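You operate a simulated robot arm through the tools that you are given. There is no shell and no other tool.

You are at the controls of a simulated robot arm. One attempt, no reset.

JOB
Free the yellow roundel from clamp T32 and light it on T27.
Fine: first knob to Free and jaw right back; then it lies in the ring at T27, dial at Mid; leave other roundels and controls.

The check looks at the end state, three seconds after you hand in, the way a careful person would. Anything else that was tipped, shoved, dropped, spilled or broken makes it a failure.

ROBOT AND FRAMES
A 6-joint arm with a two-finger gripper, fixed in place. Base frame: the origin is on the floor under the middle of its stand, x ahead of it, y to its left, z up. Readings come in mm, rad, newtons and seconds.
It reaches about 1298 mm from its shoulder. Its first joint turns from -2.601 to 2.601 rad. Payload 1.57 kg.
Tool frame: the origin (TCP) lies between the finger pads and is the grasp point; the fingertips stand 21 mm ahead of it; z points along the fingers, y is the line along which they close. The gripper opens to 70 mm; its body begins 50 mm behind the TCP.
Orientation is that of the tool frame in the base frame, as a unit quaternion [x, y, z, w]. With the fingers straight down and closing along the base's y, the tool's x points along the base's -x, its y along +y and its z along -z.

CONTROLS
- The arm moves only by the tool servo_tool. Its argument "motion" is a list of rows, each a list of 3 entries, a list of its own where there are three numbers: the finger opening in mm, from 0 to 70, then the shift along the base's x, y, z in mm, then the turn, a rotation vector about the base's x, y, z in rad. In form: [[grip, [dx, dy, dz], [wx, wy, wz]], ...]. A call has 1 to 20 rows; each row is the pose to reach, as a shift and turn from the pose commanded when the call began. Rows are played at 5 a second. More than 50 mm and 0.15 rad between two rows, or a gripper value outside its range, and nothing of the call is played. Where a pose cannot be reached the arm comes as near as it can. A force on the tool above 50 N (or 10 N above the force at the start of the call, whichever is more), or a blocked arm, ends the call early, and 0.2 s more pass. Each finger travels about 103.7 mm/s and halts on what it meets, pressing with about 30 N; the grip force reading is that of the motor and also rises with nothing between the fingers. The clock runs only during rows and for 0.2 s after the last one: add rows that repeat a pose to give the fingers time. The reply holds the time, the measured pose of the TCP, the force on the tool along the base axes, the opening and the grip force, in the units named above and with some noise, with the torque about the TCP (base axes, N m) and any sound that the robot's microphone picked up.
- Cameras (640 x 400 px; columns grow to the right, rows downward): "scene" is fixed at [220.9, -498.5, 1619.6]; the picture's right is [0.74, -0.67, 0.00], its down [-0.43, -0.47, -0.77] and it looks along [0.52, 0.57, -0.64] (base axes); focal length 310 px, centre (320, 200). "wrist" rides on the gripper at [79, 4, -81] in the tool frame; the picture's right is [-0.05, 1.00, 0.00], its down [-0.67, -0.04, -0.75] and it looks along [-0.74, -0.04, 0.67] (tool axes); focal length 256 px, centre (320, 200). There is no depth. A picture from a camera that has moved, and an enlarged one, comes with that camera's place and axes in the base frame and with its lens.
- snapshot(camera): a new picture of that camera. The clock stands still meanwhile.
- slide_trunk(by): slides the trunk up (or, below 0, down) by that many mm; the arm rides with it, the base frame stays. It gives what a move gives, with no picture.
- zoom(camera, box): a new picture of the part [left, top, right, bottom] of that camera's present view, enlarged. The clock stands still meanwhile.
- hand_in(): hands the job in; it is judged then, once.

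Places have to be worked out from the pictures, the camera data and where the tool is seen. Open the gripper and draw the arm clear of the work before you hand the job in, unless the task says otherwise.

The tools are called after "Call:" as name(argument=value, ...) on one line, values as JSON. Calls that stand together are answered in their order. servo_tool: Moves the arm, as the interface text tells. Its arguments: {"type":"object","properties":{"motion":{"type":"array","items":{"type":"array"}}},"required":["motion"]} The other tools are called the same way: slide_trunk (by) moves the trunk up or down; snapshot (camera) takes a picture; zoom (camera, box) takes an enlarged picture of a part of a camera's view; hand_in () hands the job in.

At the start:

```text
clock: 0.0
eef_pos: [615.0, 277.7, 1174.4]
orientation: [0.0, 1.0, 0.0, 0.0]
wrist_force: [0.6, -0.4, 0.0]
torque: [-0.01, 0.01, -0.01]
finger_gap: 69.9
gripper_force: 0.0
trunk travel left (down, up): [-855.0, 115.0]
```

scene: 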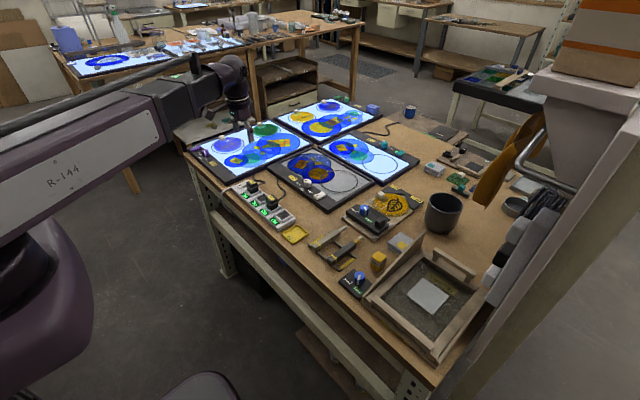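
wrist: 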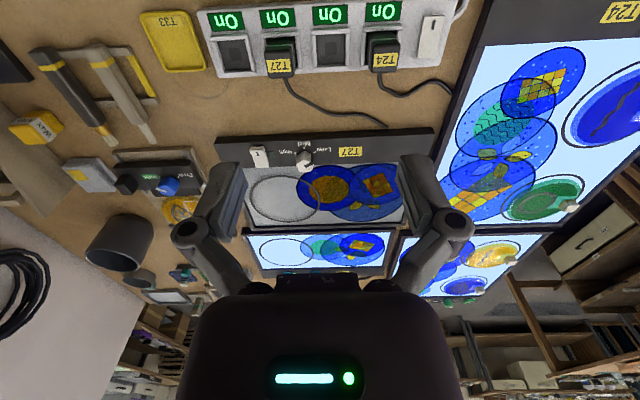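

The pictures show a bench with several light panels, a power strip and some clamps. I'll enlarge the parts that matter before moving anything.

Call:
zoom(camera="scene", box=[300, 160, 460, 260])

Call:
zoom(camera="scene", box=[220, 140, 380, 240])

Call:
zoom(camera="scene", box=[280, 210, 440, 310])

Call:
zoom(camera="wrist", box=[0, 0, 320, 200])

Call:
zoom(camera="wrist", box=[200, 100, 440, 250])

```text
4.00 times, centred on (380, 210) of scene
camera zoom: at [220.9, -498.5, 1619.6], right [0.74, -0.67, 0.0], down [-0.43, -0.47, -0.77], along [0.52, 0.57, -0.64], focal length 1238 px, centre (80, 160)
```

zoom: 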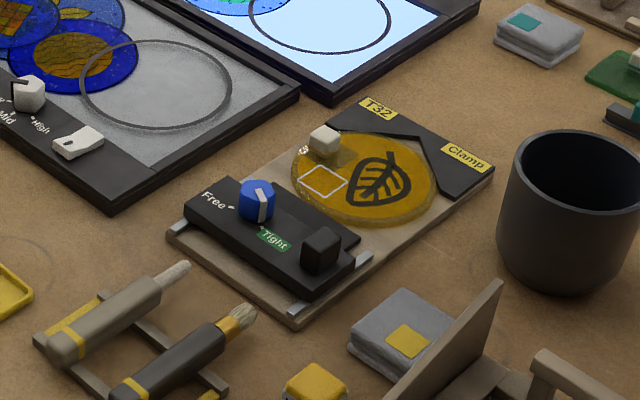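

```text
4.00 times, centred on (300, 190) of scene
camera zoom: at [220.9, -498.5, 1619.6], right [0.74, -0.67, 0.0], down [-0.43, -0.47, -0.77], along [0.52, 0.57, -0.64], focal length 1238 px, centre (400, 240)
```

zoom: 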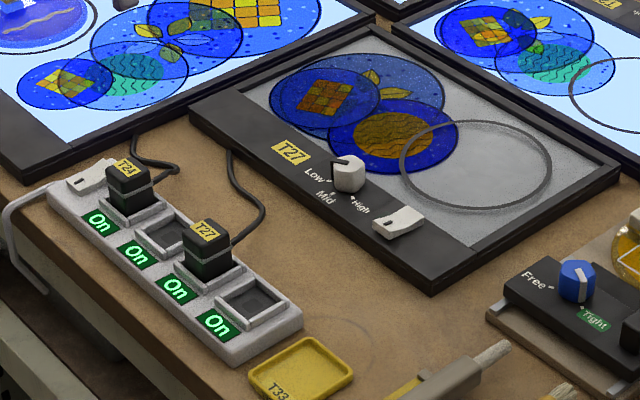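

```text
4.00 times, centred on (360, 260) of scene
camera zoom: at [220.9, -498.5, 1619.6], right [0.74, -0.67, 0.0], down [-0.43, -0.47, -0.77], along [0.52, 0.57, -0.64], focal length 1238 px, centre (160, -40)
```

zoom: 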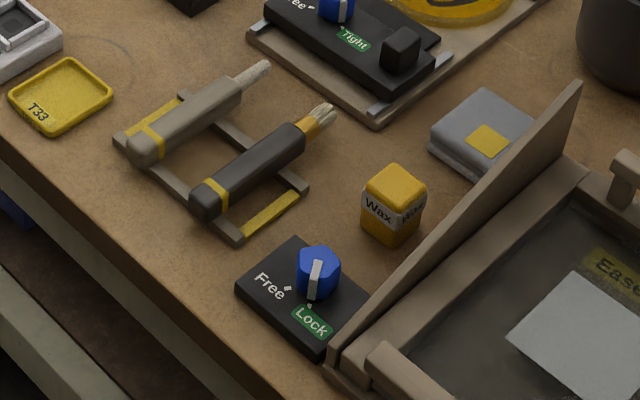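

```text
2.00 times, centred on (160, 100) of wrist
camera zoom: at [535.5, 281.9, 1255.1], right [0.05, 1.0, 0.0], down [0.67, -0.04, 0.75], along [0.74, -0.04, -0.67], focal length 512 px, centre (640, 400)
```

zoom: 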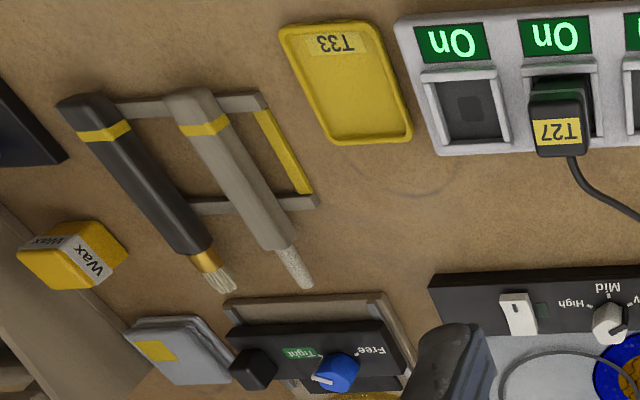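

```text
2.67 times, centred on (320, 175) of wrist
camera zoom: at [535.5, 281.9, 1255.1], right [0.05, 1.0, 0.0], down [0.67, -0.04, 0.75], along [0.74, -0.04, -0.67], focal length 683 px, centre (320, 267)
```

zoom: 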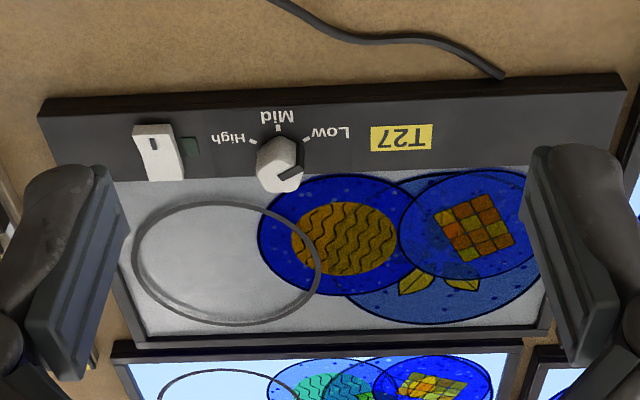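

T27 is dark: its rocker looks off and its dial is not on Mid. T32 has a blue knob at Tight, a black jaw with a block handle, and a yellow roundel with a white cube handle. By triangulation the bench lies near z≈890 and the T32 knob near (870,-12). I'll move the tool high above T32 to look closer.

Call:
servo_tool(motion=[[70, [20, -36, -10], [0, 0, 0]], [70, [40, -72, -20], [0, 0, 0]], [70, [60, -108, -30], [0, 0, 0]], [70, [80, -144, -40], [0, 0, 0]], [70, [100, -180, -50], [0, 0, 0]], [70, [120, -216, -60], [0, 0, 0]], [70, [140, -252, -70], [0, 0, 0]], [70, [160, -288, -80], [0, 0, 0]], [70, [160, -288, -80], [0, 0, 0]]])

Call:
snapshot(camera="wrist")

Call:
snapshot(camera="scene")

```text
clock: 2.0
eef_pos: [772.4, -7.2, 1174.8]
orientation: [0.0, 1.0, 0.0, 0.0]
wrist_force: [0.2, -0.9, -0.7]
torque: [0.02, 0.0, -0.02]
finger_gap: 70.0
gripper_force: 0.2
out of reach, approached as far as the arm can: row 1, 2, 3, 4, 5, 6, 7, 8, 9
trunk travel left (down, up): [-855.0, 115.0]
```

```text
taken
camera wrist: at [692.6, -4.7, 1255.3], right [0.05, 1.0, 0.0], down [0.67, -0.03, 0.75], along [0.74, -0.04, -0.67], focal length 256 px, centre (320, 200)
```

wrist: 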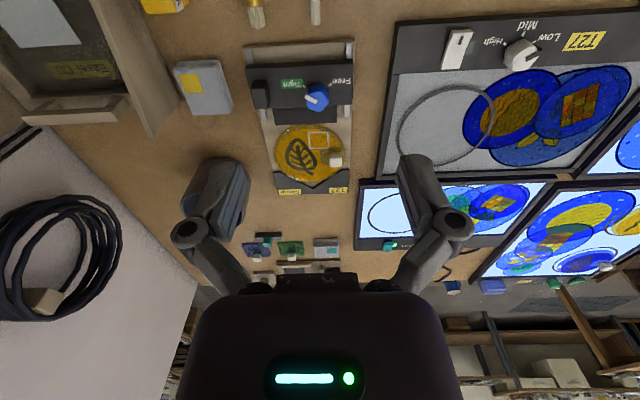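

```text
taken
```

scene: 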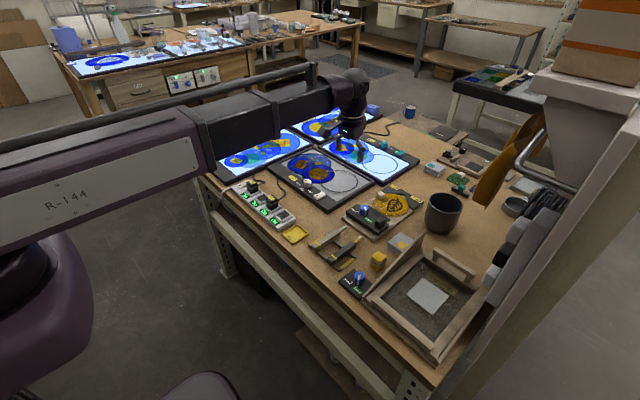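

Row heights below 1174 were out of reach, so the trunk needs to go down to get lower. First I'll take enlarged views from here.

Call:
zoom(camera="wrist", box=[220, 20, 400, 210])

Call:
zoom(camera="wrist", box=[370, 0, 640, 180])

Call:
slide_trunk(by=-60)

```text
2.11 times, centred on (310, 115) of wrist
camera zoom: at [692.6, -4.7, 1255.3], right [0.05, 1.0, 0.0], down [0.67, -0.03, 0.75], along [0.74, -0.04, -0.67], focal length 539 px, centre (341, 379)
```

zoom: 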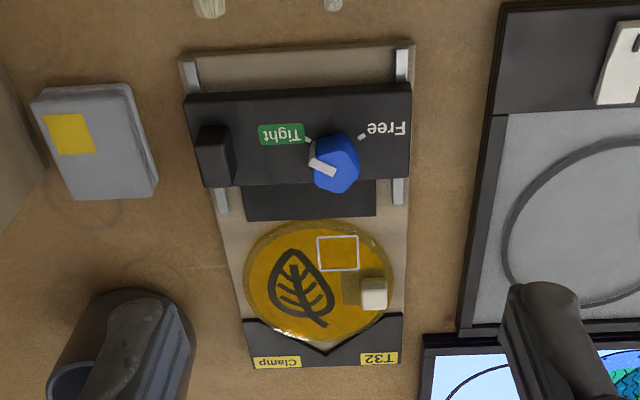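

```text
2.22 times, centred on (505, 90) of wrist
camera zoom: at [692.6, -4.7, 1255.3], right [0.05, 1.0, 0.0], down [0.67, -0.03, 0.75], along [0.74, -0.04, -0.67], focal length 569 px, centre (-91, 444)
```

zoom: 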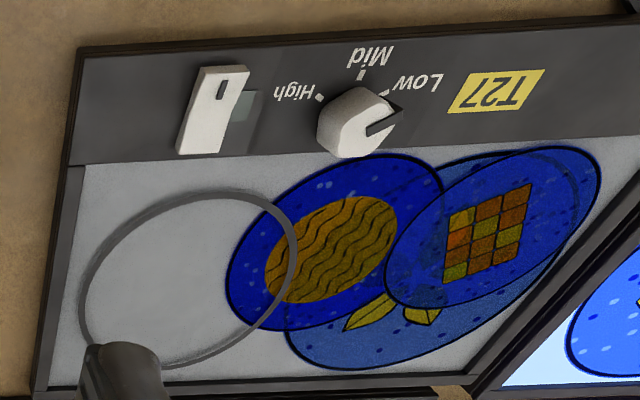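

```text
clock: 3.0
eef_pos: [771.7, -9.3, 1113.8]
orientation: [-0.001, 1.0, 0.001, 0.0]
wrist_force: [0.7, -0.4, -0.4]
torque: [0.0, -0.02, 0.03]
finger_gap: 70.0
gripper_force: 0.1
trunk travel left (down, up): [-795.0, 175.0]
```

T27's dial points at Low, and its rocker indicator is dark. In T32, the jaw rides on rails along x and the roundel's cube handle is at the far +y side. I'll lower the trunk further for a closer view.

Call:
slide_trunk(by=-80)

Call:
snapshot(camera="wrist")

Call:
snapshot(camera="scene")

```text
clock: 4.2
eef_pos: [772.0, -10.2, 1034.2]
orientation: [-0.001, 1.0, 0.0, 0.0]
wrist_force: [0.4, -0.2, 0.1]
torque: [-0.01, -0.03, 0.01]
finger_gap: 69.9
gripper_force: 0.1
trunk travel left (down, up): [-715.0, 255.0]
```

```text
taken
camera wrist: at [692.8, -4.8, 1115.2], right [0.05, 1.0, 0.0], down [0.67, -0.04, 0.75], along [0.74, -0.04, -0.67], focal length 256 px, centre (320, 200)
```

wrist: 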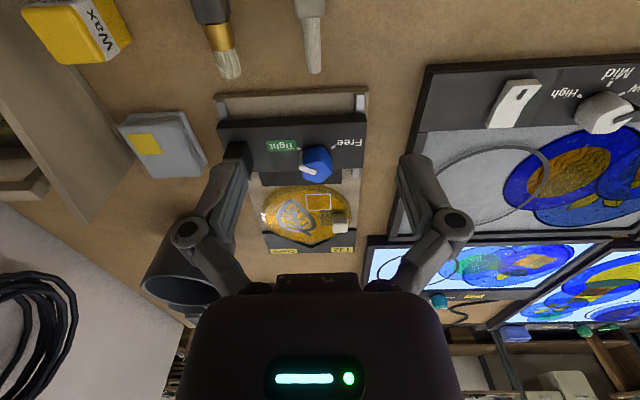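

```text
taken
```

scene: 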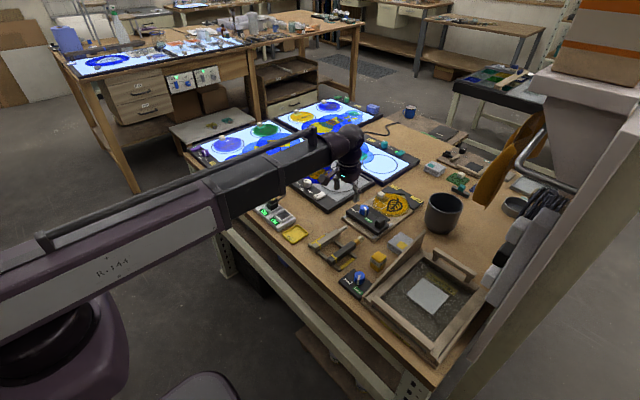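

The view is unobstructed, so I'll enlarge the clamp from this lower height to triangulate the knob, jaw handle and roundel handle.

Call:
zoom(camera="wrist", box=[210, 80, 402, 200])

Call:
zoom(camera="wrist", box=[240, 160, 368, 240])

Call:
zoom(camera="scene", box=[320, 160, 448, 240])

```text
3.33 times, centred on (306, 140) of wrist
camera zoom: at [692.8, -4.8, 1115.2], right [0.05, 1.0, 0.0], down [0.67, -0.04, 0.75], along [0.74, -0.04, -0.67], focal length 853 px, centre (367, 400)
```

zoom: 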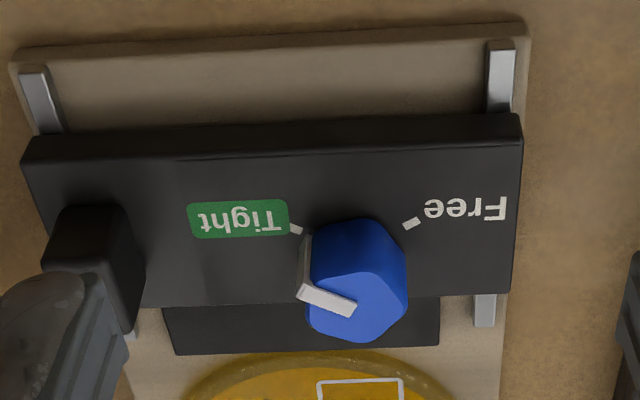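

```text
5.00 times, centred on (304, 200) of wrist
camera zoom: at [692.8, -4.8, 1115.2], right [0.05, 1.0, 0.0], down [0.67, -0.04, 0.75], along [0.74, -0.04, -0.67], focal length 1280 px, centre (400, 200)
```

zoom: 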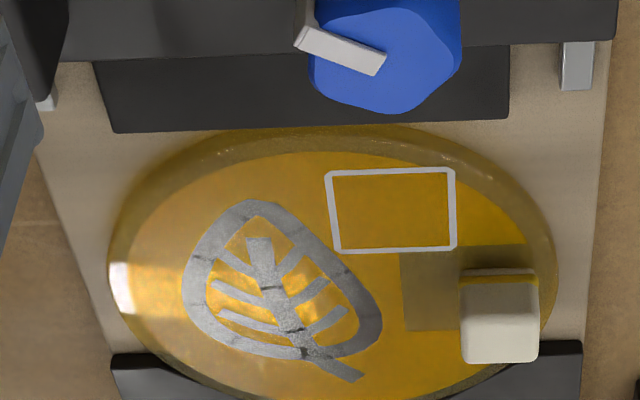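

```text
5.00 times, centred on (384, 200) of scene
camera zoom: at [220.9, -498.5, 1619.6], right [0.74, -0.67, 0.0], down [-0.43, -0.47, -0.77], along [0.52, 0.57, -0.64], focal length 1548 px, centre (0, 200)
```

zoom: 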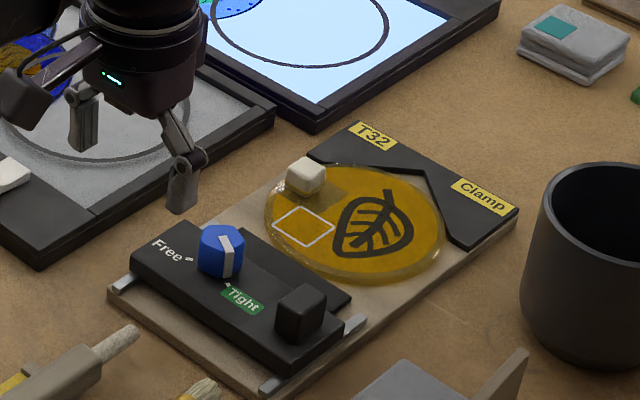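

From the two wrist views I get the knob top near (855,-17,931), about 31 mm wide and 24 mm tall. The pointer is at Tight, with Free about 120° clockwise from above. Before going on I'll play one zero-shift row to see where the commanded pose stands after that unreachable move.

Call:
servo_tool(motion=[[70, [0, 0, 0], [0, 0, 0]]])

Call:
zoom(camera="scene", box=[344, 195, 408, 235])

```text
clock: 4.6
eef_pos: [772.4, -10.3, 1034.7]
orientation: [0.001, 1.0, 0.0, -0.001]
wrist_force: [-0.1, 0.4, -0.7]
torque: [-0.01, 0.0, 0.01]
finger_gap: 70.0
gripper_force: 0.0
trunk travel left (down, up): [-715.0, 255.0]
```

```text
10.00 times, centred on (376, 215) of scene
camera zoom: at [220.9, -498.5, 1619.6], right [0.74, -0.67, 0.0], down [-0.43, -0.47, -0.77], along [0.52, 0.57, -0.64], focal length 3096 px, centre (-240, 50)
```

zoom: 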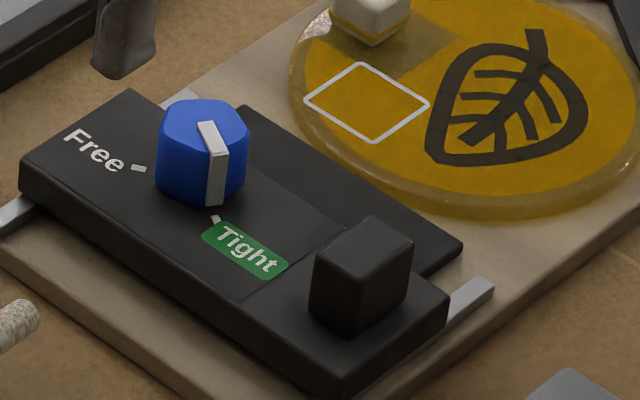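

The commanded pose matches the measured one. I'll move the TCP over the knob at the current height and check the alignment along the tool axis.

Call:
servo_tool(motion=[[70, [28, -2, 0], [0, 0, 0]], [70, [56, -4, 0], [0, 0, 0]], [70, [84, -7, 0], [0, 0, 0]], [70, [84, -7, 0], [0, 0, 0]]])

Call:
snapshot(camera="wrist")

Call:
zoom(camera="scene", box=[320, 140, 448, 240])

```text
clock: 5.6
eef_pos: [856.9, -14.9, 1033.8]
orientation: [0.001, 1.0, 0.0, 0.0]
wrist_force: [-0.3, -0.2, 0.0]
torque: [-0.02, -0.01, -0.04]
finger_gap: 69.9
gripper_force: 0.0
trunk travel left (down, up): [-715.0, 255.0]
```

```text
taken
camera wrist: at [777.3, -11.2, 1115.2], right [0.05, 1.0, 0.0], down [0.67, -0.04, 0.75], along [0.74, -0.04, -0.67], focal length 256 px, centre (320, 200)
```

wrist: 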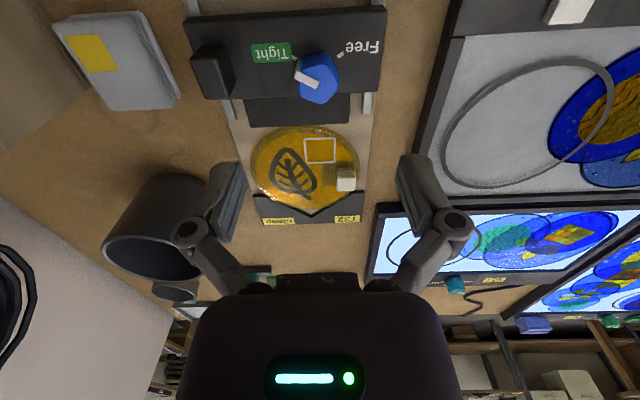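

```text
4.00 times, centred on (384, 190) of scene
camera zoom: at [220.9, -498.5, 1619.6], right [0.74, -0.67, 0.0], down [-0.43, -0.47, -0.77], along [0.52, 0.57, -0.64], focal length 1238 px, centre (64, 240)
```

zoom: 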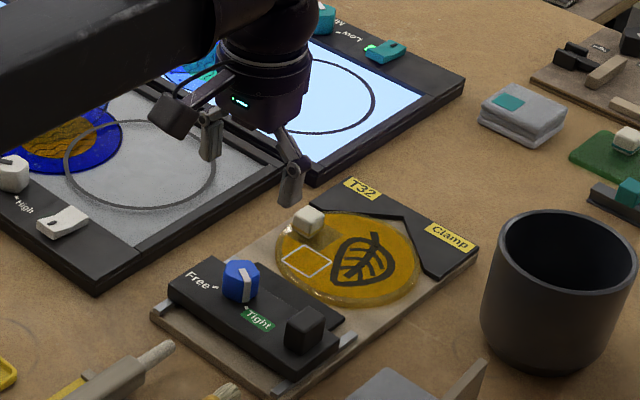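

Now I'll enlarge the knob as seen along the approach axis.

Call:
zoom(camera="wrist", box=[272, 30, 368, 130])

Call:
zoom(camera="wrist", box=[180, 0, 420, 150])

Call:
zoom(camera="wrist", box=[240, 110, 380, 230])

```text
4.00 times, centred on (320, 80) of wrist
camera zoom: at [777.3, -11.2, 1115.2], right [0.05, 1.0, 0.0], down [0.67, -0.04, 0.75], along [0.74, -0.04, -0.67], focal length 1024 px, centre (320, 680)
```

zoom: 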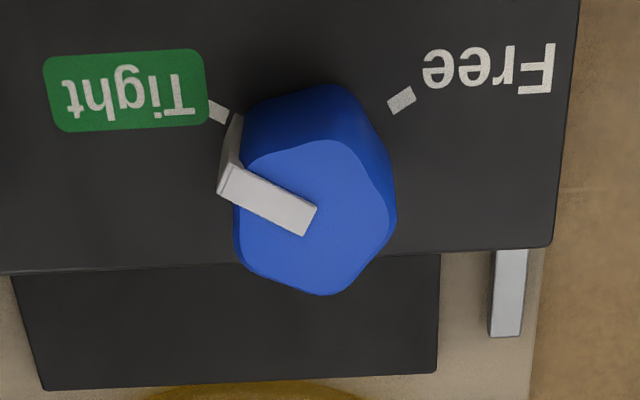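

```text
2.67 times, centred on (300, 75) of wrist
camera zoom: at [777.3, -11.2, 1115.2], right [0.05, 1.0, 0.0], down [0.67, -0.04, 0.75], along [0.74, -0.04, -0.67], focal length 683 px, centre (373, 533)
```

zoom: 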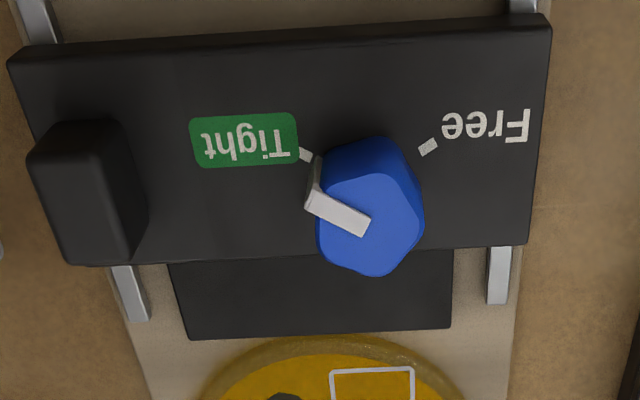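

```text
3.33 times, centred on (310, 170) of wrist
camera zoom: at [777.3, -11.2, 1115.2], right [0.05, 1.0, 0.0], down [0.67, -0.04, 0.75], along [0.74, -0.04, -0.67], focal length 853 px, centre (353, 300)
```

zoom: 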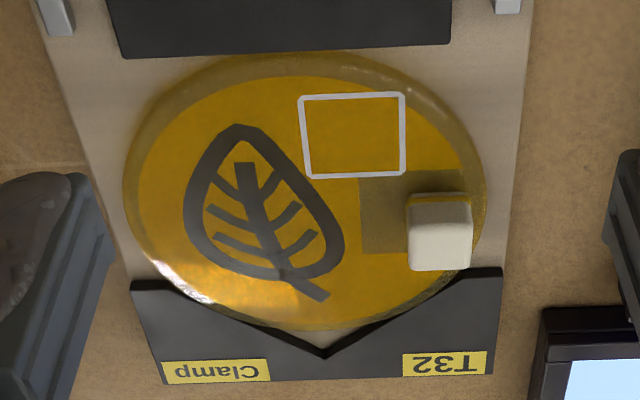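

The knob is a five-lobed grip, centre about (863.5,-16.5), top z≈919, with the jaw deck near z≈895. The pointer sits 60° off -x at Tight and the Free tick mirrors it, so the turn is about -2.09 rad around z. I'll shift +7 in x and descend partway to check reach and alignment.

Call:
servo_tool(motion=[[70, [7, -1, -15], [0, 0, 0]], [70, [7, -1, -35], [0, 0, 0]], [70, [7, -1, -55], [0, 0, 0]], [70, [7, -1, -70], [0, 0, 0]], [70, [7, -1, -70], [0, 0, 0]]])

Call:
snapshot(camera="wrist")

Call:
zoom(camera="scene", box=[320, 160, 432, 240])

```text
clock: 6.8
eef_pos: [864.1, -16.4, 1034.8]
orientation: [0.0, 1.0, 0.0, 0.0]
wrist_force: [0.3, 0.0, -0.7]
torque: [-0.03, 0.02, 0.01]
finger_gap: 70.1
gripper_force: 0.1
out of reach, approached as far as the arm can: row 1, 2, 3, 4, 5
trunk travel left (down, up): [-715.0, 255.0]
```

```text
taken
camera wrist: at [784.2, -11.9, 1115.1], right [0.05, 1.0, 0.0], down [0.67, -0.04, 0.75], along [0.74, -0.04, -0.67], focal length 256 px, centre (320, 200)
```

wrist: 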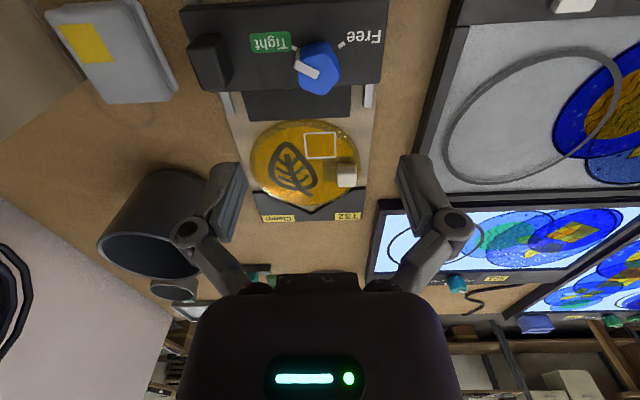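

```text
5.00 times, centred on (376, 200) of scene
camera zoom: at [220.9, -498.5, 1619.6], right [0.74, -0.67, 0.0], down [-0.43, -0.47, -0.77], along [0.52, 0.57, -0.64], focal length 1548 px, centre (40, 200)
```

zoom: 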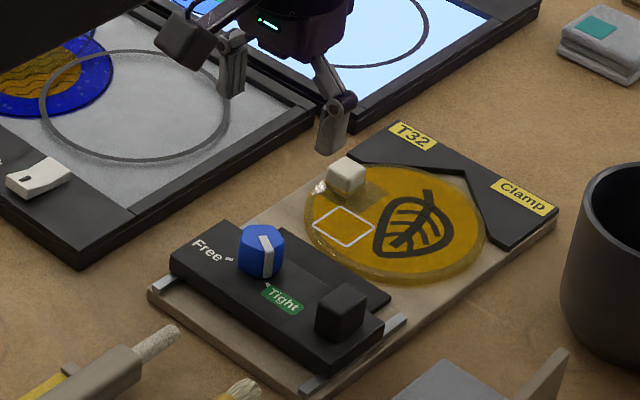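

Going below the current height relative to the trunk is out of reach, so the vertical floor moves with the trunk. I'll raise the arm by servo first, then lower the trunk, so there is downward room over the clamp.

Call:
servo_tool(motion=[[70, [0, 0, 35], [0, 0, 0]], [70, [0, 0, 70], [0, 0, 0]], [70, [0, 0, 105], [0, 0, 0]], [70, [0, 0, 140], [0, 0, 0]], [70, [0, 0, 140], [0, 0, 0]]])

```text
clock: 8.0
eef_pos: [863.9, -16.6, 1034.2]
orientation: [0.001, 1.0, 0.0, 0.0]
wrist_force: [0.7, 0.2, 0.4]
torque: [-0.02, 0.0, -0.01]
finger_gap: 70.2
gripper_force: 0.1
out of reach, approached as far as the arm can: row 1, 2, 3, 4, 5
trunk travel left (down, up): [-715.0, 255.0]
```

Moving up is out of reach too, so the arm behaves like a SCARA: height comes only from the trunk, and the servo gives x, y and yaw. I'll lower the trunk by 70 mm, which keeps the fingertips about 24 mm above the knob, and check alignment.

Call:
slide_trunk(by=-70)

Call:
snapshot(camera="wrist")

Call:
zoom(camera="scene", box=[320, 160, 432, 240])

```text
clock: 9.1
eef_pos: [863.4, -16.0, 963.5]
orientation: [0.0, 1.0, 0.0, 0.001]
wrist_force: [0.4, -0.2, -0.4]
torque: [-0.01, 0.01, 0.02]
finger_gap: 70.1
gripper_force: 0.1
trunk travel left (down, up): [-645.0, 325.0]
```

```text
taken
camera wrist: at [784.1, -11.9, 1045.2], right [0.05, 1.0, 0.0], down [0.67, -0.04, 0.75], along [0.74, -0.04, -0.67], focal length 256 px, centre (320, 200)
```

wrist: 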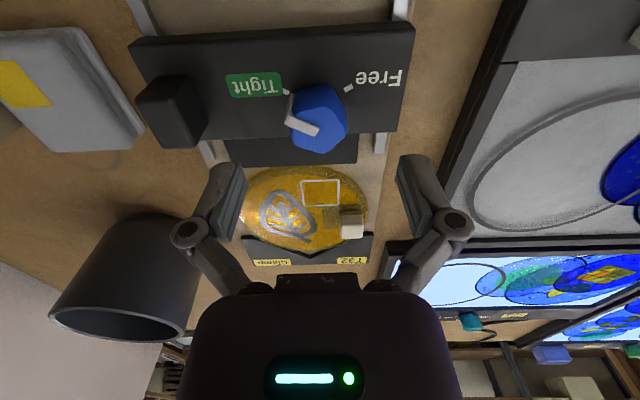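

```text
5.00 times, centred on (376, 200) of scene
camera zoom: at [220.9, -498.5, 1619.6], right [0.74, -0.67, 0.0], down [-0.43, -0.47, -0.77], along [0.52, 0.57, -0.64], focal length 1548 px, centre (40, 200)
```

zoom: 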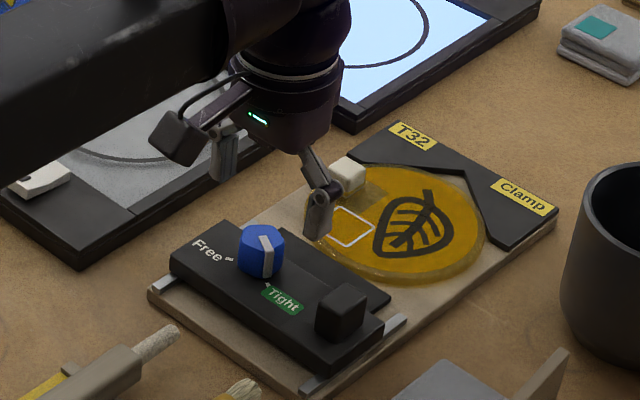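

I'll enlarge the knob from this height to refine its centre and height.

Call:
zoom(camera="wrist", box=[240, 60, 400, 170])

Call:
zoom(camera="wrist", box=[120, 10, 280, 160])

```text
3.64 times, centred on (320, 115) of wrist
camera zoom: at [784.1, -11.9, 1045.2], right [0.05, 1.0, 0.0], down [0.67, -0.04, 0.75], along [0.74, -0.04, -0.67], focal length 931 px, centre (320, 509)
```

zoom: 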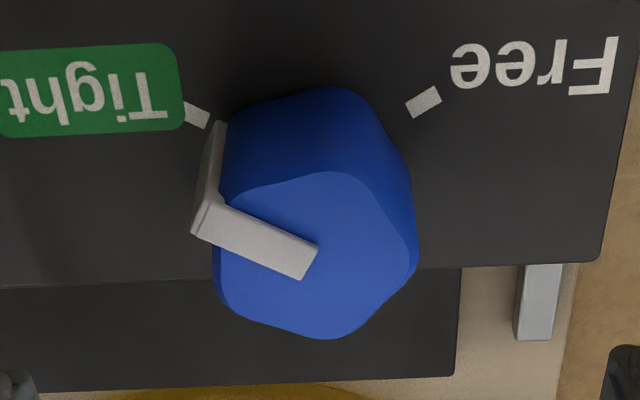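

```text
2.67 times, centred on (200, 85) of wrist
camera zoom: at [784.1, -11.9, 1045.2], right [0.05, 1.0, 0.0], down [0.67, -0.04, 0.75], along [0.74, -0.04, -0.67], focal length 683 px, centre (640, 507)
```

zoom: 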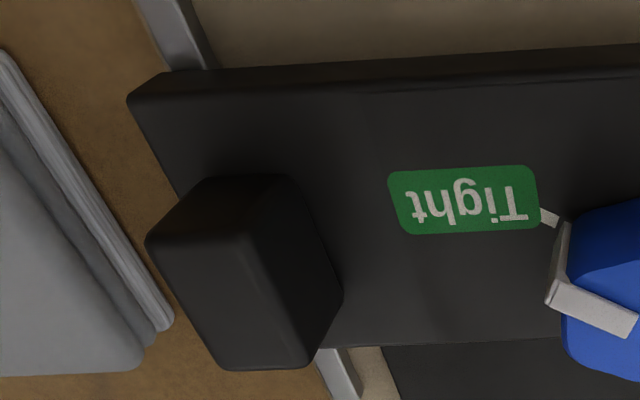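

The jaw deck comes out at z≈901 and the knob top at about 923, centred near (862,-17). I'll nudge the tool onto that centre and lower the trunk 34 mm, so the tips straddle the knob about 8 mm above the deck.

Call:
servo_tool(motion=[[70, [-1, -1, 0], [0, 0, 0]], [70, [-1, -1, 0], [0, 0, 0]]])

Call:
slide_trunk(by=-34)

Call:
snapshot(camera="wrist")

Call:
zoom(camera="scene", box=[344, 180, 408, 230])

```text
clock: 9.7
eef_pos: [862.7, -17.9, 963.8]
orientation: [0.0, 1.0, 0.0, 0.0]
wrist_force: [0.0, -0.5, -0.8]
torque: [-0.04, 0.01, 0.01]
finger_gap: 70.2
gripper_force: 0.1
trunk travel left (down, up): [-645.0, 325.0]
```

```text
clock: 10.4
eef_pos: [862.5, -17.1, 930.8]
orientation: [0.0, 1.0, 0.0, 0.0]
wrist_force: [0.3, 0.4, -0.2]
torque: [0.01, 0.02, 0.01]
finger_gap: 70.1
gripper_force: 0.0
trunk travel left (down, up): [-611.0, 359.0]
```

```text
taken
camera wrist: at [783.0, -12.9, 1011.1], right [0.05, 1.0, 0.0], down [0.67, -0.04, 0.75], along [0.74, -0.04, -0.67], focal length 256 px, centre (320, 200)
```

wrist: 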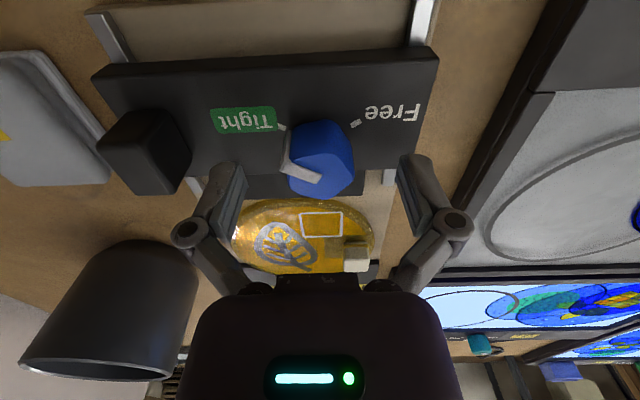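

```text
8.00 times, centred on (376, 205) of scene
camera zoom: at [220.9, -498.5, 1619.6], right [0.74, -0.67, 0.0], down [-0.43, -0.47, -0.77], along [0.52, 0.57, -0.64], focal length 2477 px, centre (-128, 160)
```

zoom: 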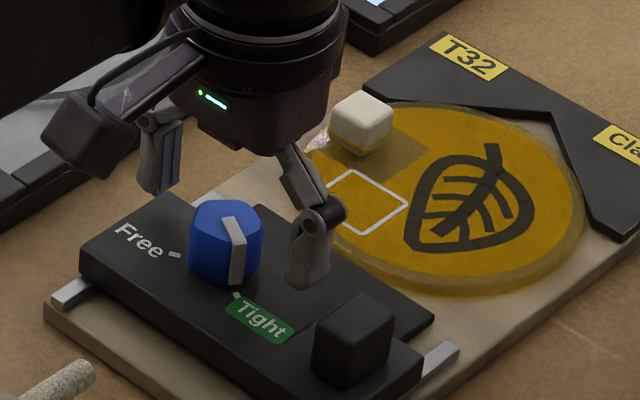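

In the scene view the fingertips straddle the knob evenly, and in the wrist view it sits on the tool axis. I'll close on it now.

Call:
servo_tool(motion=[[20, [0, 0, 0], [0, 0, 0]], [20, [0, 0, 0], [0, 0, 0]], [20, [0, 0, 0], [0, 0, 0]], [20, [0, 0, 0], [0, 0, 0]]])

Call:
zoom(camera="wrist", box=[240, 80, 400, 200])

Call:
zoom(camera="scene", box=[344, 180, 408, 230])

```text
clock: 11.4
eef_pos: [862.4, -17.8, 930.7]
orientation: [0.0, 1.0, 0.0, 0.002]
wrist_force: [2.9, -2.0, 10.4]
torque: [-0.15, 0.05, 0.04]
finger_gap: 29.2
gripper_force: 32.4
trunk travel left (down, up): [-611.0, 359.0]
```

```text
3.33 times, centred on (320, 140) of wrist
camera zoom: at [782.7, -13.1, 1011.6], right [0.05, 1.0, 0.0], down [0.67, -0.04, 0.75], along [0.74, -0.04, -0.67], focal length 853 px, centre (320, 400)
```

zoom: 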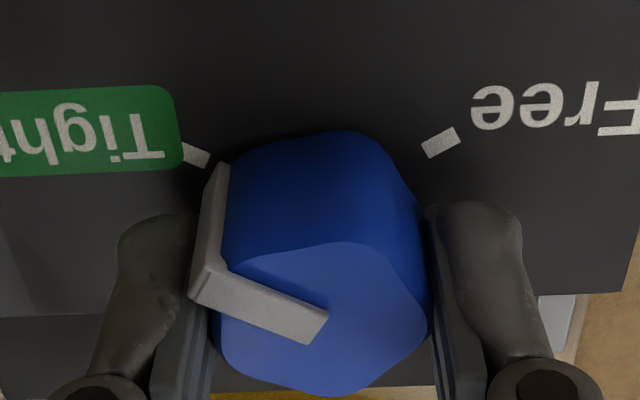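

```text
8.00 times, centred on (376, 205) of scene
camera zoom: at [220.9, -498.5, 1619.6], right [0.74, -0.67, 0.0], down [-0.43, -0.47, -0.77], along [0.52, 0.57, -0.64], focal length 2477 px, centre (-128, 160)
```

zoom: 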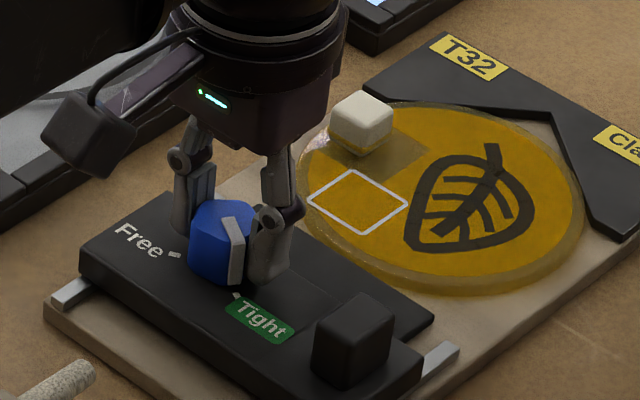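

The grip is solid at a 29 mm gap with 32 N. I'll turn clockwise, seen from above, for the first half of the travel and then check forces and the pointer.

Call:
servo_tool(motion=[[20, [0, 0, 0], [0, 0, -0.13]], [20, [0, 0, 0], [0, 0, -0.26]], [20, [0, 0, 0], [0, 0, -0.39]], [20, [0, 0, 0], [0, 0, -0.52]], [20, [0, 0, 0], [0, 0, -0.65]], [20, [0, 0, 0], [0, 0, -0.78]], [20, [0, 0, 0], [0, 0, -0.91]], [20, [0, 0, 0], [0, 0, -1.04]]])

Call:
zoom(camera="scene", box=[344, 180, 408, 230])

Call:
snapshot(camera="wrist")

```text
clock: 13.2
eef_pos: [862.7, -18.8, 930.4]
orientation: [0.498, 0.867, -0.001, 0.0]
wrist_force: [-2.2, -17.2, 7.7]
torque: [-0.33, 0.14, 0.01]
finger_gap: 29.2
gripper_force: 32.4
trunk travel left (down, up): [-611.0, 359.0]
```

```text
8.00 times, centred on (376, 205) of scene
camera zoom: at [220.9, -498.5, 1619.6], right [0.74, -0.67, 0.0], down [-0.43, -0.47, -0.77], along [0.52, 0.57, -0.64], focal length 2477 px, centre (-128, 160)
```

zoom: 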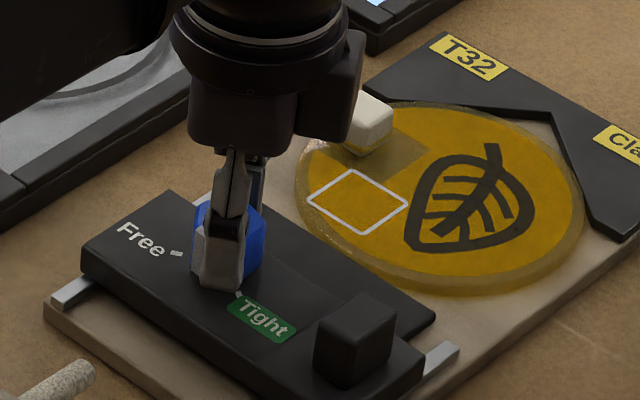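

```text
taken
camera wrist: at [825.3, 51.6, 1011.7], right [0.89, 0.46, 0.0], down [0.3, -0.59, 0.75], along [0.34, -0.66, -0.67], focal length 256 px, centre (320, 200)
```

wrist: 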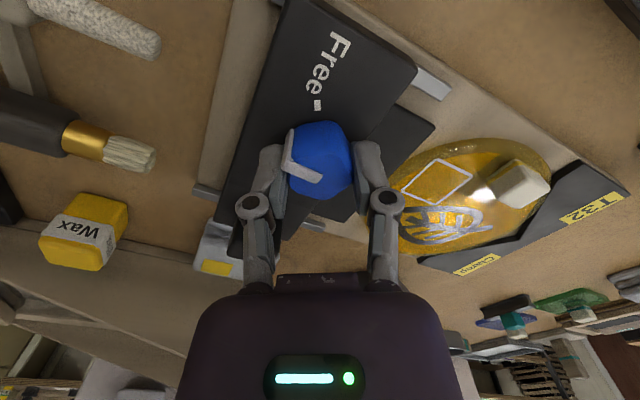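

The knob follows the tool with the pointer midway, and only about 17 N of side force in -y. I'll ease 1 mm toward -y and complete the remaining turn to Free.

Call:
servo_tool(motion=[[20, [0, -1, 0], [0, 0, -0.13]], [20, [0, -1, 0], [0, 0, -0.26]], [20, [0, -1, 0], [0, 0, -0.39]], [20, [0, -1, 0], [0, 0, -0.52]], [20, [0, -1, 0], [0, 0, -0.65]], [20, [0, -1, 0], [0, 0, -0.78]], [20, [0, -1, 0], [0, 0, -0.91]], [20, [0, -1, 0], [0, 0, -1.05]]])

Call:
zoom(camera="scene", box=[344, 180, 408, 230])

Call:
snapshot(camera="wrist")

```text
clock: 15.0
eef_pos: [860.3, -19.2, 930.8]
orientation: [0.865, 0.502, -0.001, -0.001]
wrist_force: [-18.4, -8.1, -7.6]
torque: [0.0, 0.34, 0.43]
finger_gap: 29.4
gripper_force: 31.7
trunk travel left (down, up): [-611.0, 359.0]
```

```text
8.00 times, centred on (376, 205) of scene
camera zoom: at [220.9, -498.5, 1619.6], right [0.74, -0.67, 0.0], down [-0.43, -0.47, -0.77], along [0.52, 0.57, -0.64], focal length 2477 px, centre (-128, 160)
```

zoom: 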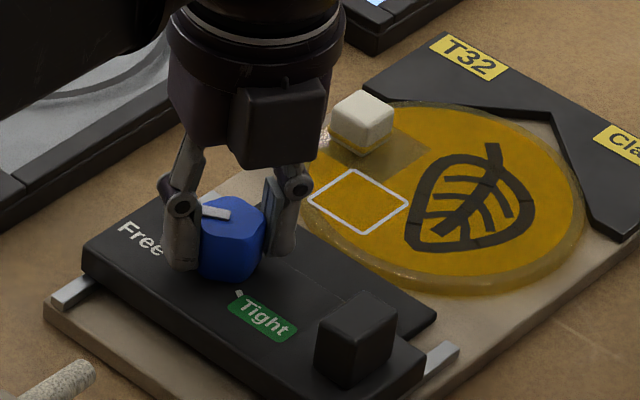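

```text
taken
camera wrist: at [904.0, 48.5, 1011.7], right [0.84, -0.54, 0.0], down [-0.36, -0.56, 0.74], along [-0.4, -0.62, -0.67], focal length 256 px, centre (320, 200)
```

wrist: 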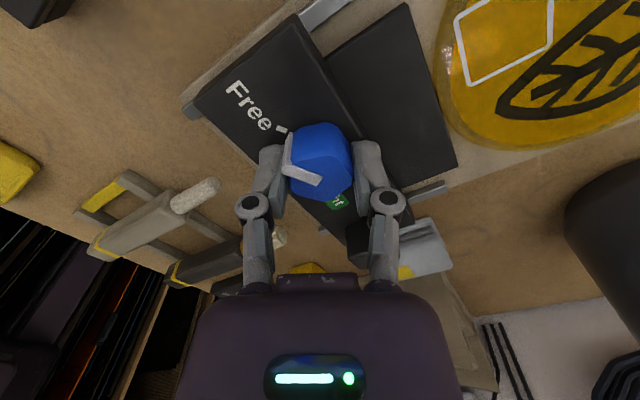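

The pointer now lies on the Free tick and the torque reading shows it at the end of its travel. I'll open partly to release it, which keeps the fingers off the roundel, and raise the trunk.

Call:
servo_tool(motion=[[44, [0, 0, 0], [0, 0, 0]], [44, [0, 0, 0], [0, 0, 0]], [44, [0, 0, 0], [0, 0, 0]]])

Call:
slide_trunk(by=60)

Call:
snapshot(camera="wrist")

Call:
zoom(camera="scene", box=[344, 180, 408, 230])

```text
clock: 15.8
eef_pos: [861.6, -18.0, 929.8]
orientation: [0.865, 0.503, 0.0, 0.001]
wrist_force: [0.2, -0.4, 0.5]
torque: [0.02, 0.04, 0.0]
finger_gap: 43.8
gripper_force: 0.1
trunk travel left (down, up): [-611.0, 359.0]
```

```text
clock: 16.8
eef_pos: [862.4, -18.5, 991.3]
orientation: [0.865, 0.502, 0.0, 0.0]
wrist_force: [0.2, 0.3, -0.1]
torque: [-0.02, -0.01, -0.01]
finger_gap: 44.2
gripper_force: 0.1
trunk travel left (down, up): [-671.0, 299.0]
```

```text
taken
camera wrist: at [905.4, 49.1, 1071.0], right [0.84, -0.54, 0.0], down [-0.36, -0.56, 0.75], along [-0.4, -0.63, -0.67], focal length 256 px, centre (320, 200)
```

wrist: 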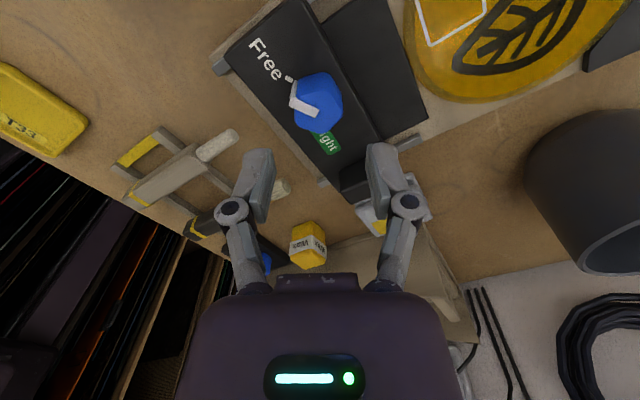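

```text
8.00 times, centred on (376, 205) of scene
camera zoom: at [220.9, -498.5, 1619.6], right [0.74, -0.67, 0.0], down [-0.43, -0.47, -0.77], along [0.52, 0.57, -0.64], focal length 2477 px, centre (-128, 160)
```

zoom: 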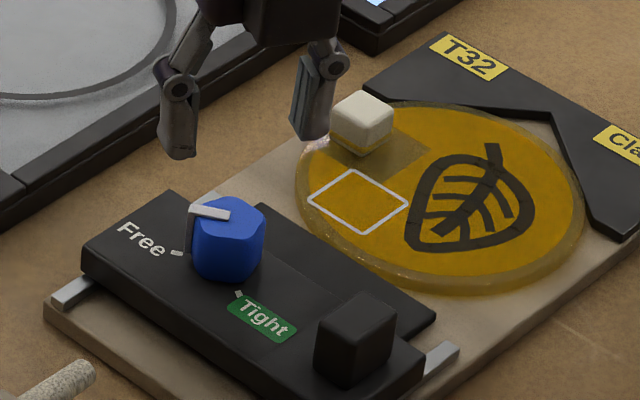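

The knob stands at Free. The jaw's black handle is near (857,-91), top about z≈925, so I'll rotate back to the default yaw while moving over it with the gripper partly open.

Call:
servo_tool(motion=[[46, [0, -5, 0], [0, 0, 0.13]], [46, [0, -10, 0], [0, 0, 0.26]], [46, [0, -15, 0], [0, 0, 0.39]], [46, [0, -20, 0], [0, 0, 0.52]], [46, [-1, -25, 0], [0, 0, 0.65]], [46, [-1, -30, 0], [0, 0, 0.78]], [46, [-1, -35, 0], [0, 0, 0.91]], [46, [-2, -40, 0], [0, 0, 1.04]], [46, [-2, -45, 0], [0, 0, 1.17]], [46, [-2, -50, 0], [0, 0, 1.3]], [46, [-3, -55, 0], [0, 0, 1.43]], [46, [-3, -60, 0], [0, 0, 1.56]], [46, [-3, -65, 0], [0, 0, 1.69]], [46, [-4, -70, 0], [0, 0, 1.82]], [46, [-4, -73, 0], [0, 0, 1.95]], [46, [-4, -73, 0], [0, 0, 2.09]], [46, [-4, -73, 0], [0, 0, 2.09]]])

Call:
snapshot(camera="wrist")

Call:
zoom(camera="scene", box=[344, 180, 424, 240])

```text
clock: 20.4
eef_pos: [860.3, -91.9, 990.2]
orientation: [-0.002, 1.0, 0.0, 0.0]
wrist_force: [0.3, 0.6, 0.1]
torque: [-0.07, 0.0, -0.01]
finger_gap: 45.8
gripper_force: 0.0
trunk travel left (down, up): [-671.0, 299.0]
```

```text
taken
camera wrist: at [779.1, -87.0, 1071.1], right [0.05, 1.0, 0.0], down [0.67, -0.03, 0.75], along [0.74, -0.04, -0.67], focal length 256 px, centre (320, 200)
```

wrist: 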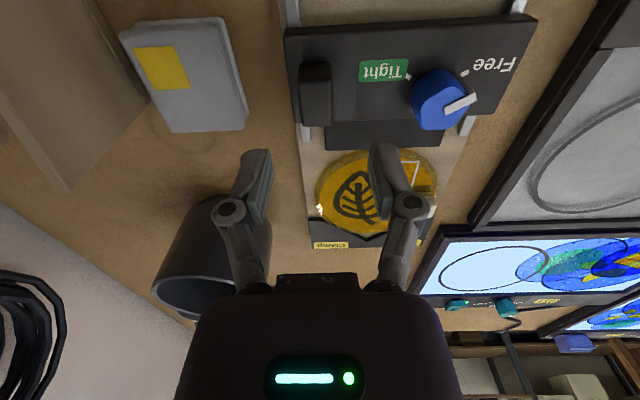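

```text
6.67 times, centred on (384, 210) of scene
camera zoom: at [220.9, -498.5, 1619.6], right [0.74, -0.67, 0.0], down [-0.43, -0.47, -0.77], along [0.52, 0.57, -0.64], focal length 2064 px, centre (-107, 133)
```

zoom: 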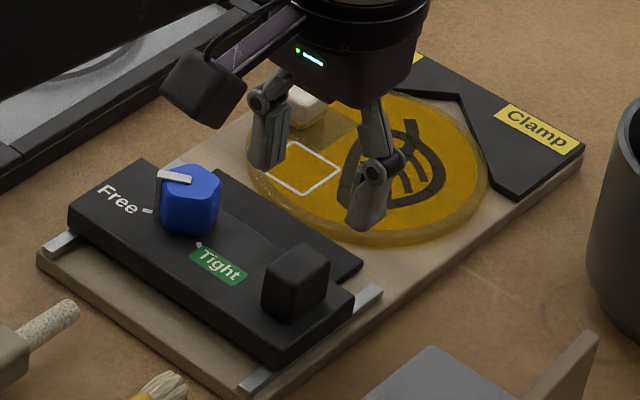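

Call:
zoom(camera="wrist", box=[270, 10, 400, 150])

```text
2.86 times, centred on (335, 80) of wrist
camera zoom: at [779.1, -87.0, 1071.1], right [0.05, 1.0, 0.0], down [0.67, -0.03, 0.75], along [0.74, -0.04, -0.67], focal length 731 px, centre (277, 543)
```

zoom: 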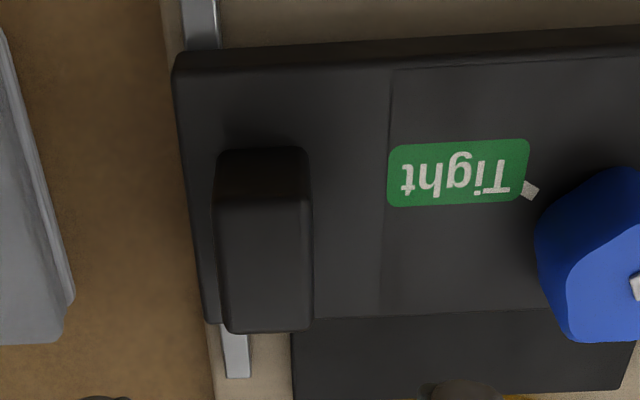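

The handle top sits at about (851,-93,929), roughly 20 mm by 30 mm. I'll shift -6 in x and -2 in y, then lower the trunk so the tips come down beside the handle, about 7 mm above the deck.

Call:
servo_tool(motion=[[46, [-6, -2, 0], [0, 0, 0]], [46, [-6, -2, 0], [0, 0, 0]]])

Call:
slide_trunk(by=-40)

Call:
zoom(camera="wrist", box=[230, 40, 410, 180])

Call:
zoom(camera="scene", box=[344, 180, 424, 240])

```text
clock: 21.0
eef_pos: [852.7, -93.1, 990.3]
orientation: [-0.001, 1.0, 0.0, 0.0]
wrist_force: [0.6, -0.8, -0.8]
torque: [0.03, 0.02, 0.0]
finger_gap: 46.0
gripper_force: 0.1
trunk travel left (down, up): [-671.0, 299.0]
```

```text
clock: 21.9
eef_pos: [852.8, -92.0, 950.7]
orientation: [0.0, 1.0, 0.0, 0.0]
wrist_force: [0.0, -0.1, 0.8]
torque: [0.01, -0.03, -0.02]
finger_gap: 46.3
gripper_force: 0.0
trunk travel left (down, up): [-631.0, 339.0]
```

```text
2.86 times, centred on (320, 110) of wrist
camera zoom: at [772.6, -88.9, 1031.1], right [0.05, 1.0, 0.0], down [0.67, -0.04, 0.75], along [0.74, -0.04, -0.67], focal length 731 px, centre (320, 457)
```

zoom: 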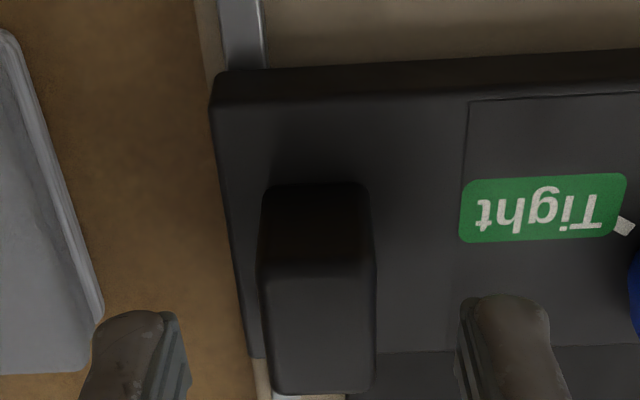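

```text
6.67 times, centred on (384, 210) of scene
camera zoom: at [220.9, -498.5, 1619.6], right [0.74, -0.67, 0.0], down [-0.43, -0.47, -0.77], along [0.52, 0.57, -0.64], focal length 2064 px, centre (-107, 133)
```

zoom: 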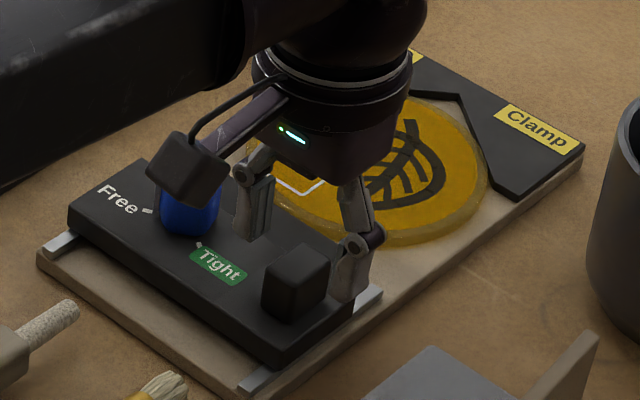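

The handle sits midway between the fingers, so I'll lower the last 21 mm.

Call:
slide_trunk(by=-21)

Call:
zoom(camera="wrist", box=[230, 60, 410, 200])

Call:
zoom(camera="scene", box=[344, 180, 424, 240])

```text
clock: 22.5
eef_pos: [853.1, -93.5, 929.1]
orientation: [0.001, 1.0, 0.0, 0.0]
wrist_force: [-0.8, -0.6, 0.1]
torque: [0.02, -0.03, -0.01]
finger_gap: 45.9
gripper_force: 0.0
trunk travel left (down, up): [-610.0, 360.0]
```

```text
2.86 times, centred on (320, 130) of wrist
camera zoom: at [772.6, -88.9, 1010.1], right [0.05, 1.0, 0.0], down [0.67, -0.04, 0.75], along [0.74, -0.04, -0.67], focal length 731 px, centre (320, 400)
```

zoom: 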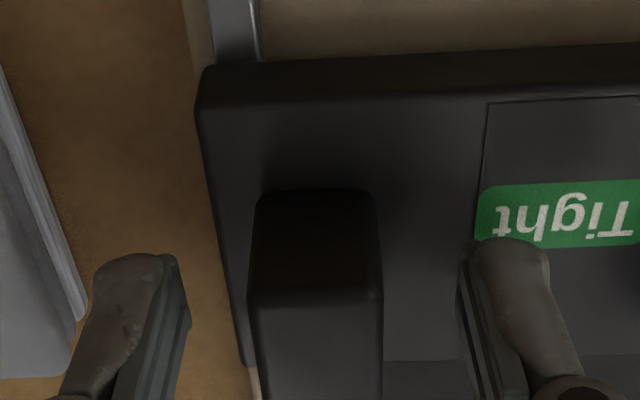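

```text
6.67 times, centred on (384, 210) of scene
camera zoom: at [220.9, -498.5, 1619.6], right [0.74, -0.67, 0.0], down [-0.43, -0.47, -0.77], along [0.52, 0.57, -0.64], focal length 2064 px, centre (-107, 133)
```

zoom: 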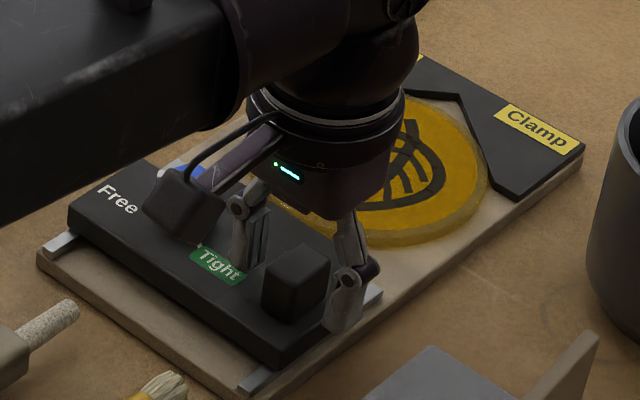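

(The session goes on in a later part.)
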